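You operate a simulated robot arm through the tools that you are given. There is no shell and no other tool. Be economical: measure what you need, move in short steps, check, and stop when the job is done.

You run a simulated robot arm. Do the job below in one go: nothing can be reset, and whatever is moved stays where it is left.

JOB
Take the felt wax pad and leave it in the green crate.

The check looks at the end state, three seconds after you hand in, the way a careful person would. Anything else that was tipped, shoved, dropped, spilled or broken makes it a failure.

ROBOT AND FRAMES
A 7-joint arm with a two-finger parallel gripper, fixed in place. Base frame: the origin is at the foot of the arm, x ahead of it, y to its left, z up; the work surface is at about z = 0. Lengths are in m, angles in degrees, forces in N, time in s.
With the tool pointing down near the work surface it reaches from about 0.22 to 0.58 m from the base axis. Its first joint turns from -66.0 to 66.0 degrees. Payload 2.5 kg.
The TCP is the grasp point between the finger pads, 0.023 m short of the fingertips. In the tool frame z runs along the fingers and y along their closing line. The gripper opens to 0.094 m. The fingers are 0.038 m wide and 0.01 m thick; the gripper's body (0.054 by 0.096 m) begins 0.039 m behind the TCP.
Orientation is told as [roll, pitch, yaw] about the base's x, y, z axes, in that order, counted from this pose: with the fingers straight down and closing along the base's y, the tool's x points along the base's -x, its y along +y and its z along -z.

CONTROLS
- The arm moves only by the tool send_rows. Its arguments are lists of equal length, an entry for each row: "angular": the turn, a rotation vector about the tool's x, y, z in degrees, a list of three; "slide": the shift along the tool's x, y, z in m, a list of three; "jaw": the finger opening in m, from 0 to 0.094. In form: {"angular": [[rx, ry, rz], ...], "slide": [[tx, ty, tz], ...], "jaw": [jaw, ...]}. A call has 1 to 10 rows; each row is the pose to reach, as a shift and turn from the pose commanded when the call began, along the tool's axes at that moment. Each row takes 0.2 s and may step no farther than 0.05 m and 8.6 degrees from the row before; otherwise, or with a gripper value out of range, the whole call is refused. A pose out of reach is approached as far as the arm can. The call stops where the force on the tool passes 40 N (or 10 N more than at its start, if that is more) or the arm is blocked; 0.2 s more then pass. Each finger travels about 0.108 m/s and halts on what it meets, pressing with about 33 N; the grip force reading is that of the motor and also rises with nothing between the fingers. The clock runs only during rows and for 0.2 s after the last one: add rows that repeat a pose to give the fingers time. The reply holds the time, the measured pose of the TCP, the force on the tool along the base axes, the opening and the grip force, in the units named above and with some noise.
- Cameras (640 x 400 px; columns grow to the right, rows downward): "scene" is fixed at [0.0912, -0.3824, 0.5525]; the picture's right is [0.97, -0.26, 0.00], its down [-0.13, -0.47, -0.87] and it looks along [0.23, 0.84, -0.49] (base axes); focal length 311 px, centre (320, 200). "wrist" rides on the gripper at [0.086, 0.016, -0.075] in the tool frame; the picture's right is [-0.18, 0.98, 0.00], its down [-0.58, -0.11, -0.81] and it looks along [-0.79, -0.15, 0.59] (tool axes); focal length 243 px, centre (320, 200). There is no depth. A picture from a camera that has moved, and an enlarged one, comes with that camera's place and axes in the base frame and with its lens. The place of the scene camera against the robot may be out by one fixed shift of up to 0.012 m in any direction.
- grab_frame(camera): a new picture of that camera. It takes no simulated time.
- close_up(camera, box): a new picture of the part [left, top, right, bottom] of that camera's present view, enlarged. It takes no simulated time.
- job_done(): hands the job in; it is judged then, once.

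Work in short steps. Places have to be worked out from the pictures, the camera data and where the tool is seen: move nearer, look again, correct. Check each grasp and each placing, and mend what went wrong. You have 90 turns and 38 pictures in all, those below and enlarged ones among them. Open the gripper and draw the arm clear of the work before you hand the job in, unless the task says otherwise; then end with one line.

The tools are called after ">>>" as name(argument=value, ...) on one line, values as JSON. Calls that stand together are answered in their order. send_rows: Moves the arm, as the interface text tells. Its arguments: {"type":"object","properties":{"angular":{"type":"array","items":{"type":"array","items":{"type":"number"}}},"slide":{"type":"array","items":{"type":"array","items":{"type":"number"}}},"jaw":{"type":"array","items":{"type":"number"}}},"required":["angular","slide","jaw"]} The other tools are called the same way: grab_frame (camera) takes a picture; close_up (camera, box) takes an enlarged picture of a part of a camera's view; job_done () hands the job in.

At the start:

```text
time_s: 0.0
tool_pos: [0.3154, 0.164, 0.3539]
tcp_rot: [0.0, 0.0, 0.1]
ft_force: [-0.5, 0.1, 0.1]
finger_gap: 0.094
gripper_force: 0.1
```

scene: 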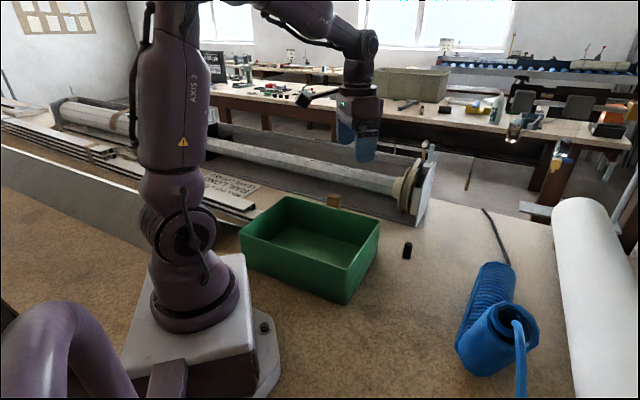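
wrist: 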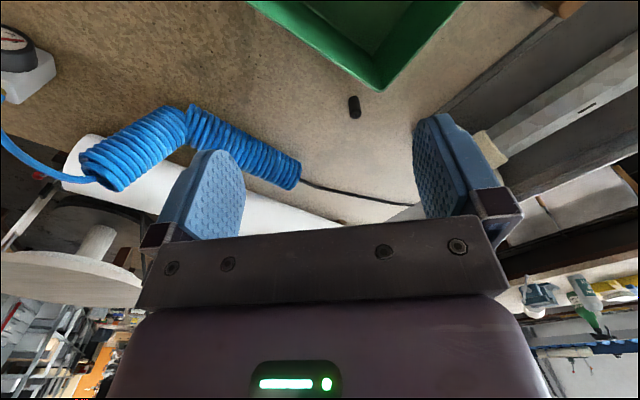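

I see a small black object right of the crate and a tan block behind it; I'll enlarge both to find the felt pad.

>>> close_up(camera="scene", box=[300, 170, 440, 270])

>>> close_up(camera="wrist", box=[240, 0, 640, 250])

```text
4.00 times, centred on (370, 220) of scene
camera zoom: at [0.0912, -0.3824, 0.5525], right [0.97, -0.26, 0.0], down [-0.13, -0.47, -0.87], along [0.23, 0.84, -0.49], focal length 1245 px, centre (120, 120)
```

zoom: 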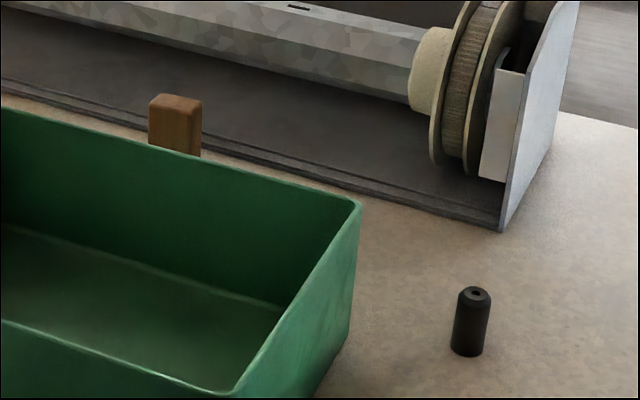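

```text
1.60 times, centred on (440, 125) of wrist
camera zoom: at [0.2272, 0.1799, 0.4294], right [0.18, 0.98, 0.0], down [0.58, -0.11, 0.81], along [0.79, -0.15, -0.59], focal length 388 px, centre (128, 320)
```

zoom: 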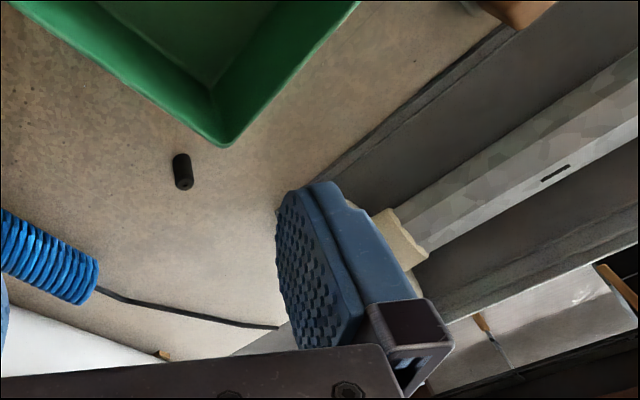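

The tan block sits behind the crate, near (0.37, 0.46), and I can't yet tell what it is. I'll turn the tool about vertical so the wrist camera looks toward +y.

>>> send_rows(angular=[[0, 0, -8], [0, 0, -16], [0, 0, -24], [0, 0, -32], [0, 0, -40], [0, 0, -48], [0, 0, -56], [0, 0, -56]], slide=[[0, 0, 0], [0, 0, 0], [0, 0, 0], [0, 0, 0], [0, 0, 0], [0, 0, 0], [0, 0, 0], [0, 0, 0]], jaw=[0.094, 0.094, 0.094, 0.094, 0.094, 0.094, 0.094, 0.094])

>>> grab_frame(camera="wrist")

```text
time_s: 1.8
tool_pos: [0.3145, 0.1634, 0.3541]
tcp_rot: [0.0, 0.0, 56.2]
ft_force: [-0.5, 0.6, -0.6]
finger_gap: 0.094
gripper_force: 0.1
```

```text
33 pictures are left
camera wrist: at [0.2521, 0.101, 0.4292], right [-0.71, 0.7, 0.0], down [0.41, 0.42, 0.81], along [0.56, 0.58, -0.59], focal length 243 px, centre (320, 200)
```

wrist: 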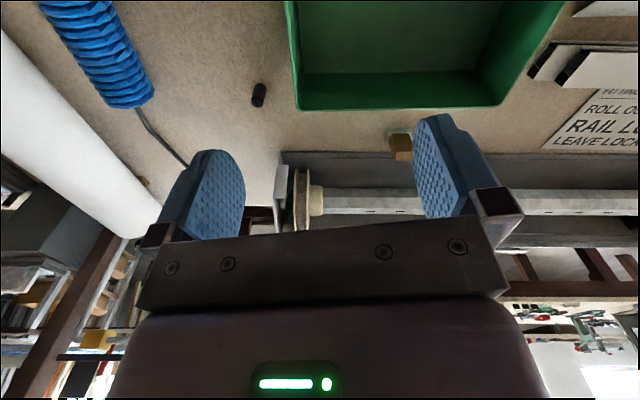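

The block is now in view just beyond the crate's far wall, with something pale under or beside it. I'll enlarge it.

>>> close_up(camera="wrist", box=[350, 90, 446, 150])

>>> close_up(camera="wrist", box=[230, 60, 326, 120])

```text
6.67 times, centred on (398, 120) of wrist
camera zoom: at [0.2521, 0.101, 0.4292], right [-0.71, 0.7, 0.0], down [0.41, 0.42, 0.81], along [0.56, 0.58, -0.59], focal length 1618 px, centre (-200, 733)
```

zoom: 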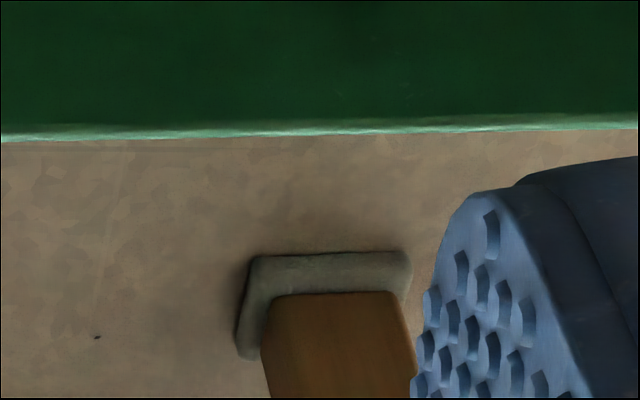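

```text
6.67 times, centred on (278, 90) of wrist
camera zoom: at [0.2521, 0.101, 0.4292], right [-0.71, 0.7, 0.0], down [0.41, 0.42, 0.81], along [0.56, 0.58, -0.59], focal length 1618 px, centre (600, 933)
```

zoom: 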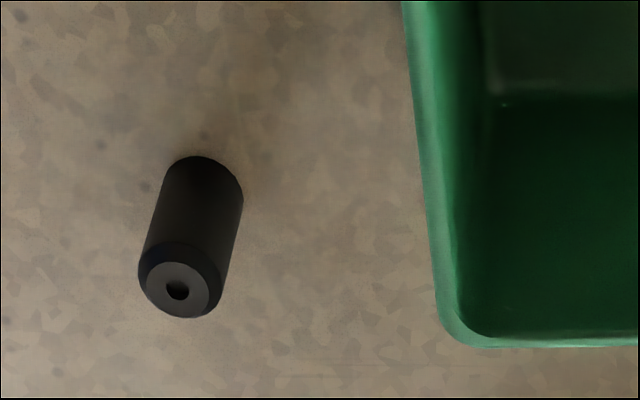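

The object is a grey felt base with a wooden handle, which makes it the felt wax pad; the black piece is a rubber part. I judge it at about (0.37, 0.47), with its edges turned about 46°. I'll move to hover short of it and look closer.

>>> send_rows(angular=[[0, 0, 1.5], [0, 0, 3], [0, 0, 4.5], [0, 0, 6], [0, 0, 7.5], [0, 0, 9], [0, 0, 10], [0, 0, 10]], slide=[[-0.0274, 0.0205, 0.0143], [-0.0548, 0.041, 0.0286], [-0.0822, 0.0614, 0.0429], [-0.1095, 0.0819, 0.0571], [-0.1369, 0.1024, 0.0714], [-0.1643, 0.1228, 0.0857], [-0.1917, 0.1433, 0.1], [-0.1917, 0.1433, 0.1]], jaw=[0.094, 0.094, 0.094, 0.094, 0.094, 0.094, 0.094, 0.094])

>>> grab_frame(camera="wrist")

>>> grab_frame(camera="scene")

```text
time_s: 3.6
tool_pos: [0.3025, 0.4039, 0.2544]
tcp_rot: [-0.1, 0.0, 46.0]
ft_force: [0.3, -0.3, 0.4]
finger_gap: 0.0938
gripper_force: 0.0
```

```text
30 pictures are left
camera wrist: at [0.2296, 0.354, 0.3301], right [-0.58, 0.82, 0.0], down [0.48, 0.34, 0.81], along [0.66, 0.47, -0.59], focal length 243 px, centre (320, 200)
```

wrist: 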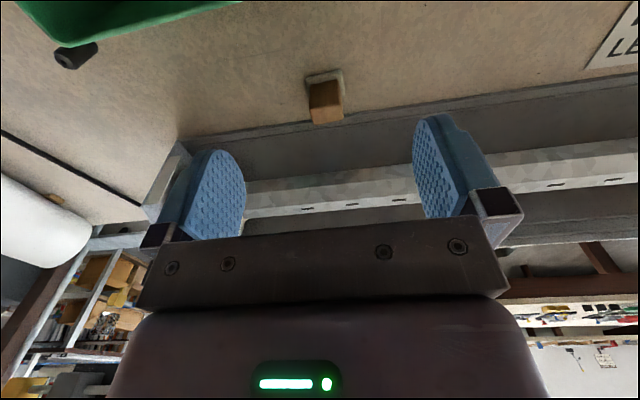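

```text
29 pictures are left
```

scene: 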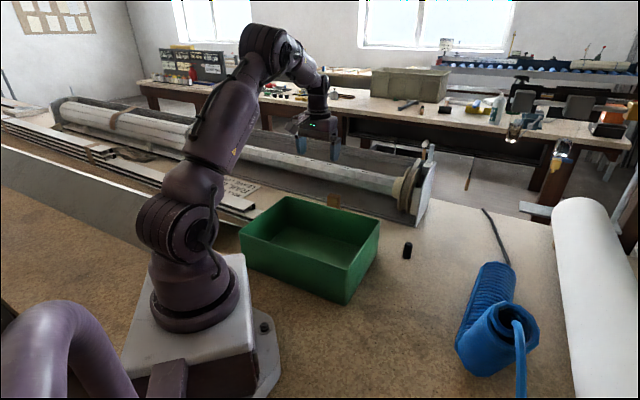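

>>> close_up(camera="wrist", box=[277, 50, 373, 140])

```text
4.44 times, centred on (325, 95) of wrist
camera zoom: at [0.2296, 0.354, 0.3301], right [-0.58, 0.82, 0.0], down [0.48, 0.34, 0.81], along [0.66, 0.47, -0.59], focal length 1078 px, centre (298, 667)
```

zoom: 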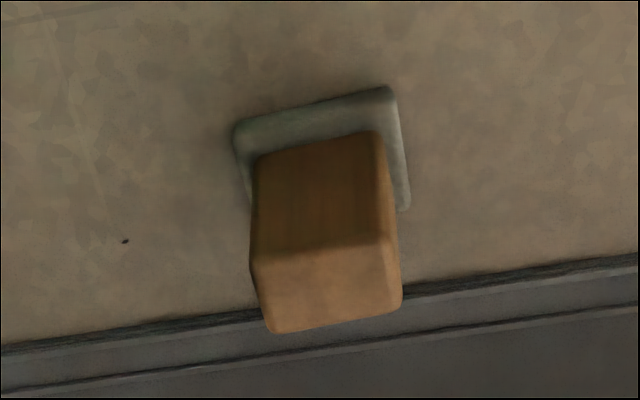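

The pad's handle is about 0.039 wide and 0.023 deep, with its top at z ≈ 0.063 and its centre near (0.373, 0.4675). I'll move above it at yaw 47.5 and z = 0.13, which also tests the reach.

>>> send_rows(angular=[[0, 0, -0.5], [0, 0, -1], [0, 0, -1.5], [0, 0, -1.5], [0, 0, -1.5], [0, 0, -1.5], [0, 0, -1.5]], slide=[[-0.032, -0.002, 0.01], [-0.064, -0.004, 0.02], [-0.0947, -0.0066, 0.03], [-0.0947, -0.0066, 0.065], [-0.0947, -0.0066, 0.1], [-0.0947, -0.0066, 0.124], [-0.0947, -0.0066, 0.124]], jaw=[0.094, 0.094, 0.094, 0.094, 0.094, 0.094, 0.094])

>>> grab_frame(camera="wrist")

>>> close_up(camera="scene", box=[260, 110, 420, 210])

```text
time_s: 5.2
tool_pos: [0.3723, 0.4647, 0.1303]
tcp_rot: [0.0, -0.1, 47.6]
ft_force: [-0.2, -0.3, 0.6]
finger_gap: 0.094
gripper_force: 0.0
```

```text
27 pictures are left
camera wrist: at [0.3015, 0.4124, 0.2056], right [-0.6, 0.8, 0.0], down [0.47, 0.36, 0.81], along [0.64, 0.48, -0.59], focal length 243 px, centre (320, 200)
```

wrist: 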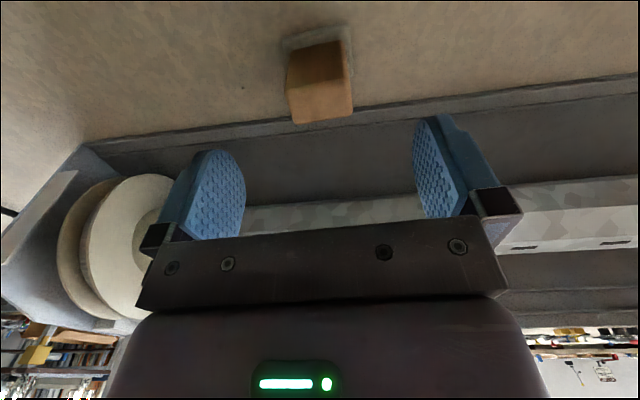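

```text
4.00 times, centred on (340, 160) of scene
camera zoom: at [0.0912, -0.3824, 0.5525], right [0.97, -0.26, 0.0], down [-0.13, -0.47, -0.87], along [0.23, 0.84, -0.49], focal length 1245 px, centre (240, 360)
```

zoom: 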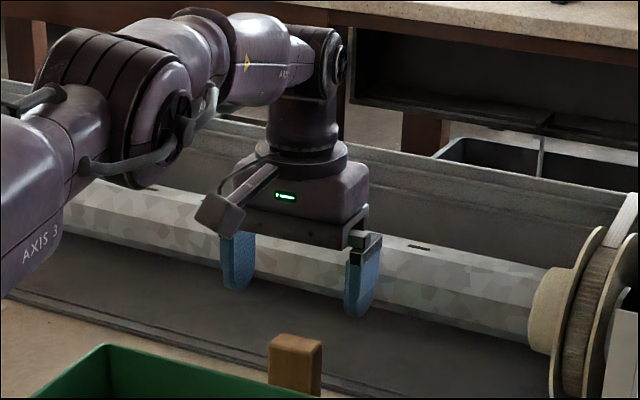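

The handle top comes out at (0.370, 0.465), right below the TCP, and the reach is fine. I'll lower to z ≈ 0.045 with the jaws open.

>>> send_rows(angular=[[0, 0, 0], [0, 0, 0], [0, 0, 0], [0, 0, 0]], slide=[[0, 0.001, 0.03], [0, 0.001, 0.06], [0, 0.001, 0.085], [0, 0.001, 0.085]], jaw=[0.094, 0.094, 0.094, 0.094])

>>> close_up(camera="scene", box=[260, 150, 420, 250])

```text
time_s: 6.2
tool_pos: [0.3706, 0.4637, 0.047]
tcp_rot: [0.0, 0.0, 47.4]
ft_force: [0.1, -0.4, -0.1]
finger_gap: 0.0939
gripper_force: 0.0
out of reach, approached as far as the arm can: row 3, 4
```

```text
4.00 times, centred on (340, 200) of scene
camera zoom: at [0.0912, -0.3824, 0.5525], right [0.97, -0.26, 0.0], down [-0.13, -0.47, -0.87], along [0.23, 0.84, -0.49], focal length 1245 px, centre (240, 200)
```

zoom: 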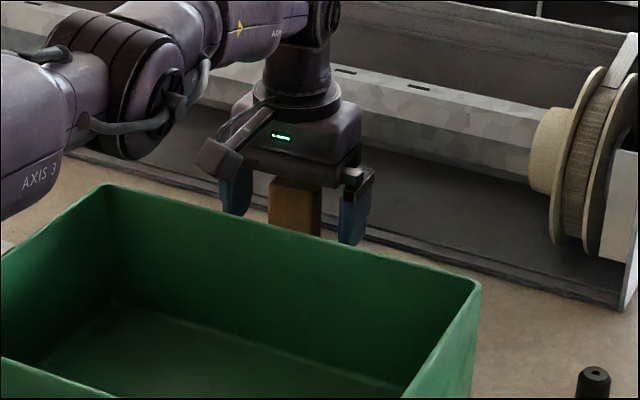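

The TCP is at z 0.047, just at the reach limit, with a finger on each side of the handle. I'll close the jaws.

>>> send_rows(angular=[[0, 0, 0], [0, 0, 0], [0, 0, 0], [0, 0, 0]], slide=[[0, 0, 0], [0, 0, 0], [0, 0, 0], [0, 0, 0]], jaw=[0.06, 0.03, 0.03, 0.03])

```text
time_s: 7.2
tool_pos: [0.371, 0.4649, 0.0482]
tcp_rot: [-0.1, 0.1, 47.4]
ft_force: [-0.3, -0.3, 0.6]
finger_gap: 0.0393
gripper_force: 33.5
```

The jaws hold at 0.0393 m with 33.5 N, matching the handle. I'll lift straight up by 0.15 and check.

>>> send_rows(angular=[[0, 0, 0], [0, 0, 0], [0, 0, 0], [0, 0, 0], [0, 0, 0], [0, 0, 0]], slide=[[0, 0, -0.01], [0, 0, -0.04], [0, 0, -0.075], [0, 0, -0.115], [0, 0, -0.15], [0, 0, -0.15]], jaw=[0.03, 0.03, 0.03, 0.03, 0.03, 0.03])

>>> grab_frame(camera="scene")

>>> grab_frame(camera="wrist")

```text
time_s: 8.6
tool_pos: [0.3701, 0.4651, 0.1967]
tcp_rot: [-0.1, 0.0, 47.4]
ft_force: [-0.5, -0.2, -0.3]
finger_gap: 0.0394
gripper_force: 33.0
```

```text
24 pictures are left
```

scene: 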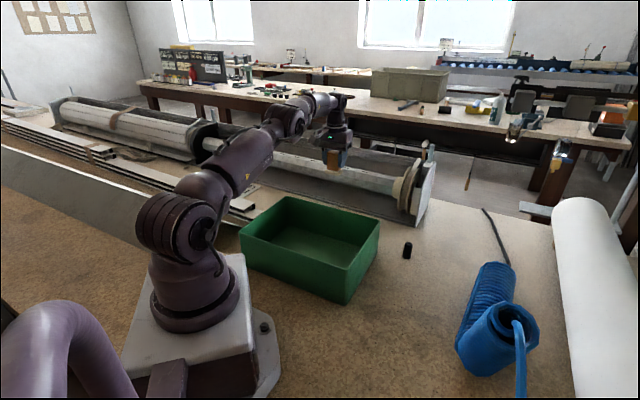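

```text
23 pictures are left
camera wrist: at [0.2994, 0.4129, 0.2724], right [-0.6, 0.8, 0.0], down [0.47, 0.36, 0.81], along [0.64, 0.48, -0.59], focal length 243 px, centre (320, 200)
```

wrist: 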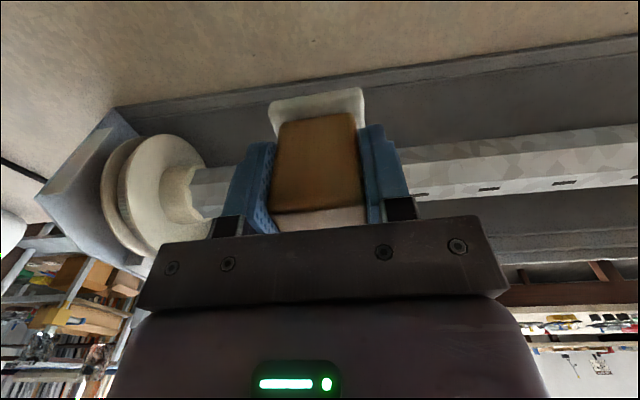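

The pad is held firmly and nothing else moved. From the scene picture the crate's centre is about (0.25, 0.273), with its rim at z ≈ 0.1 and its long side along the closing line. I'll carry the pad over the crate, slightly toward the far side, at (0.264, 0.288).

>>> send_rows(angular=[[0, 0, 0], [0, 0, 0], [0, 0, 0], [0, 0, 0], [0, 0, 0], [0, 0, 0], [0, 0, 0]], slide=[[0.0337, -0.007, -0.02], [0.0674, -0.0139, -0.02], [0.101, -0.0209, -0.02], [0.1347, -0.0279, -0.02], [0.1684, -0.0348, -0.02], [0.2021, -0.0418, -0.02], [0.2021, -0.0418, -0.02]], jaw=[0.03, 0.03, 0.03, 0.03, 0.03, 0.03, 0.03])

>>> grab_frame(camera="scene")

>>> grab_frame(camera="wrist")

```text
time_s: 10.2
tool_pos: [0.2641, 0.2865, 0.2176]
tcp_rot: [0.0, 0.0, 47.7]
ft_force: [0.0, 0.0, -0.5]
finger_gap: 0.0393
gripper_force: 32.5
```

```text
22 pictures are left
```

scene: 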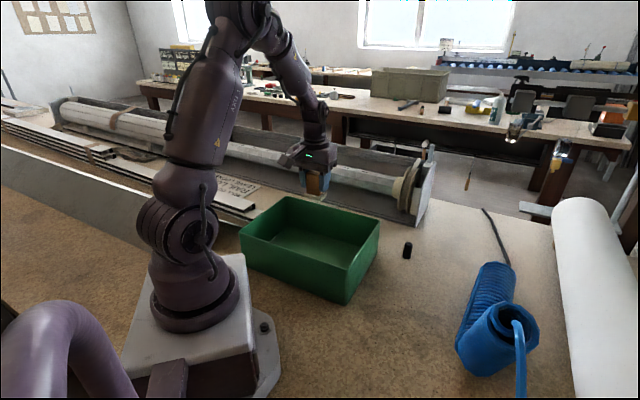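

```text
21 pictures are left
camera wrist: at [0.193, 0.2346, 0.2935], right [-0.6, 0.8, 0.0], down [0.47, 0.36, 0.81], along [0.64, 0.48, -0.59], focal length 243 px, centre (320, 200)
```

wrist: 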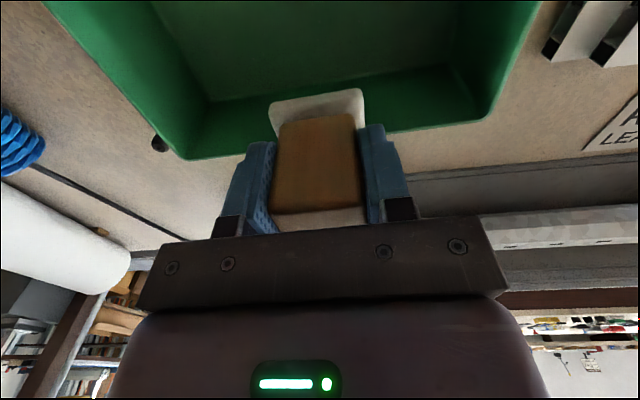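

The pad is over the crate interior: the far rim is about 0.07 m away and the ends about 0.15 m. I'll lower to z ≈ 0.065, leaving a small gap above the floor.

>>> send_rows(angular=[[0, 0, 0], [0, 0, 0], [0, 0, 0], [0, 0, 0], [0, 0, 0], [0, 0, 0]], slide=[[0, 0, 0.035], [0, 0, 0.07], [0, 0, 0.105], [0, 0, 0.135], [0, 0, 0.152], [0, 0, 0.152]], jaw=[0.03, 0.03, 0.03, 0.03, 0.03, 0.03])

>>> close_up(camera="scene", box=[230, 150, 390, 250])

```text
time_s: 11.6
tool_pos: [0.2663, 0.2852, 0.0642]
tcp_rot: [0.0, 0.0, 47.4]
ft_force: [0.3, 0.4, -0.4]
finger_gap: 0.0394
gripper_force: 33.3
```

```text
4.00 times, centred on (310, 200) of scene
camera zoom: at [0.0912, -0.3824, 0.5525], right [0.97, -0.26, 0.0], down [-0.13, -0.47, -0.87], along [0.23, 0.84, -0.49], focal length 1245 px, centre (360, 200)
```

zoom: 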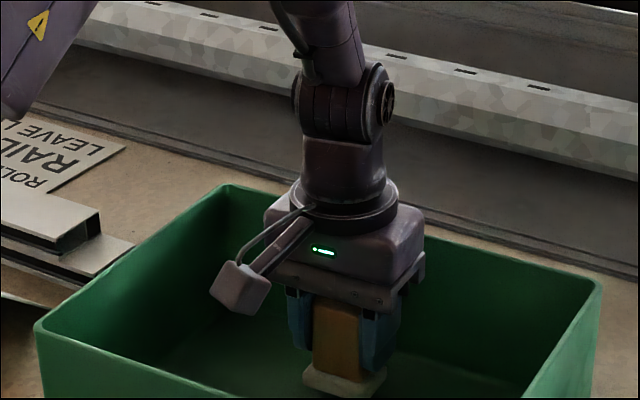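

No contact yet and all walls are clear. I'll lower in small steps until there's a touch, or to z ≈ 0.050.

>>> send_rows(angular=[[0, 0, 0], [0, 0, 0], [0, 0, 0]], slide=[[0, 0, 0.004], [0, 0, 0.008], [0, 0, 0.011]], jaw=[0.03, 0.03, 0.03])

>>> close_up(camera="scene", box=[230, 180, 390, 280])

```text
time_s: 12.4
tool_pos: [0.2654, 0.2859, 0.0547]
tcp_rot: [0.0, 0.0, 47.5]
ft_force: [0.6, -0.5, 0.1]
finger_gap: 0.0395
gripper_force: 33.5
```

```text
4.00 times, centred on (310, 230) of scene
camera zoom: at [0.0912, -0.3824, 0.5525], right [0.97, -0.26, 0.0], down [-0.13, -0.47, -0.87], along [0.23, 0.84, -0.49], focal length 1245 px, centre (360, 80)
```

zoom: 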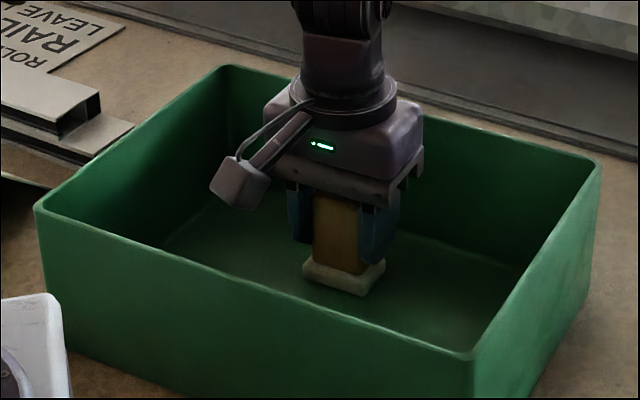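

The pad is only a few millimetres above the floor. I'll lower about 4 mm more.

>>> send_rows(angular=[[0, 0, 0], [0, 0, 0], [0, 0, 0]], slide=[[0, 0, 0.002], [0, 0, 0.004], [0, 0, 0.004]], jaw=[0.03, 0.03, 0.03])

```text
time_s: 13.2
tool_pos: [0.2665, 0.2876, 0.051]
tcp_rot: [0.0, -0.2, 47.5]
ft_force: [-3.4, -1.9, 31.2]
finger_gap: 0.0398
gripper_force: 32.7
```

The pad touched the floor, with 31 N upward. I'll back off 2 mm to ease the load, then open the jaws.

>>> send_rows(angular=[[0, 0, 0], [0, 0, 0], [0, 0, 0], [0, 0, 0], [0, 0, 0], [0, 0, 0]], slide=[[0, 0, -0.002], [0, 0, -0.002], [0, 0, -0.002], [0, 0, -0.002], [0, 0, -0.002], [0, 0, -0.002]], jaw=[0.03, 0.045, 0.06, 0.08, 0.08, 0.08])

```text
time_s: 14.6
tool_pos: [0.2645, 0.2862, 0.0511]
tcp_rot: [0.1, -0.1, 47.6]
ft_force: [0.3, 0.5, -0.1]
finger_gap: 0.0798
gripper_force: 0.1
```

The jaws are open at 0.080 with no load. I'll raise straight up and check the placing.

>>> send_rows(angular=[[0, 0, 0], [0, 0, 0], [0, 0, 0], [0, 0, 0], [0, 0, 0], [0, 0, 0], [0, 0, 0]], slide=[[0, 0, -0.02], [0, 0, -0.05], [0, 0, -0.09], [0, 0, -0.13], [0, 0, -0.17], [0, 0, -0.21], [0, 0, -0.21]], jaw=[0.08, 0.08, 0.08, 0.08, 0.08, 0.08, 0.08])

>>> grab_frame(camera="scene")

>>> close_up(camera="scene", box=[230, 180, 390, 280])

```text
time_s: 16.2
tool_pos: [0.265, 0.2869, 0.261]
tcp_rot: [0.0, 0.0, 47.5]
ft_force: [1.0, 0.1, 0.1]
finger_gap: 0.08
gripper_force: 0.0
```

```text
18 pictures are left
```

scene: 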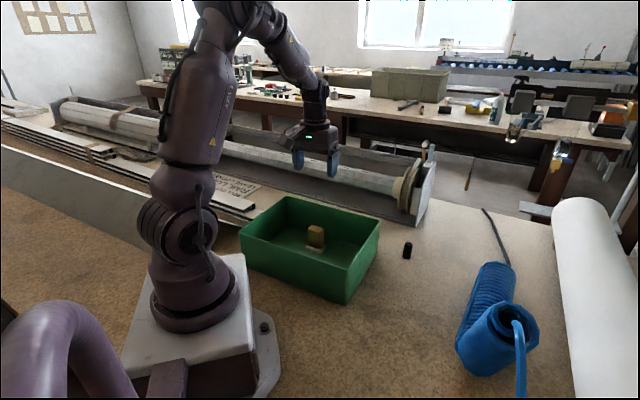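

```text
4.00 times, centred on (310, 230) of scene
camera zoom: at [0.0912, -0.3824, 0.5525], right [0.97, -0.26, 0.0], down [-0.13, -0.47, -0.87], along [0.23, 0.84, -0.49], focal length 1245 px, centre (360, 80)
```

zoom: 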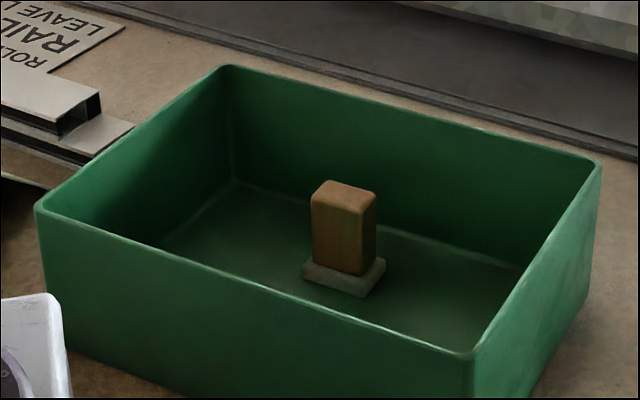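

The pad stands upright on the crate floor, the crate and the black piece haven't moved, and the arm is clear with the gripper open. I'll hand in.

>>> job_done()

```text
The job is handed in.
```

The felt wax pad is standing upright on the floor of the green crate, nothing else was moved, and I handed the job in with the gripper open and the arm clear.
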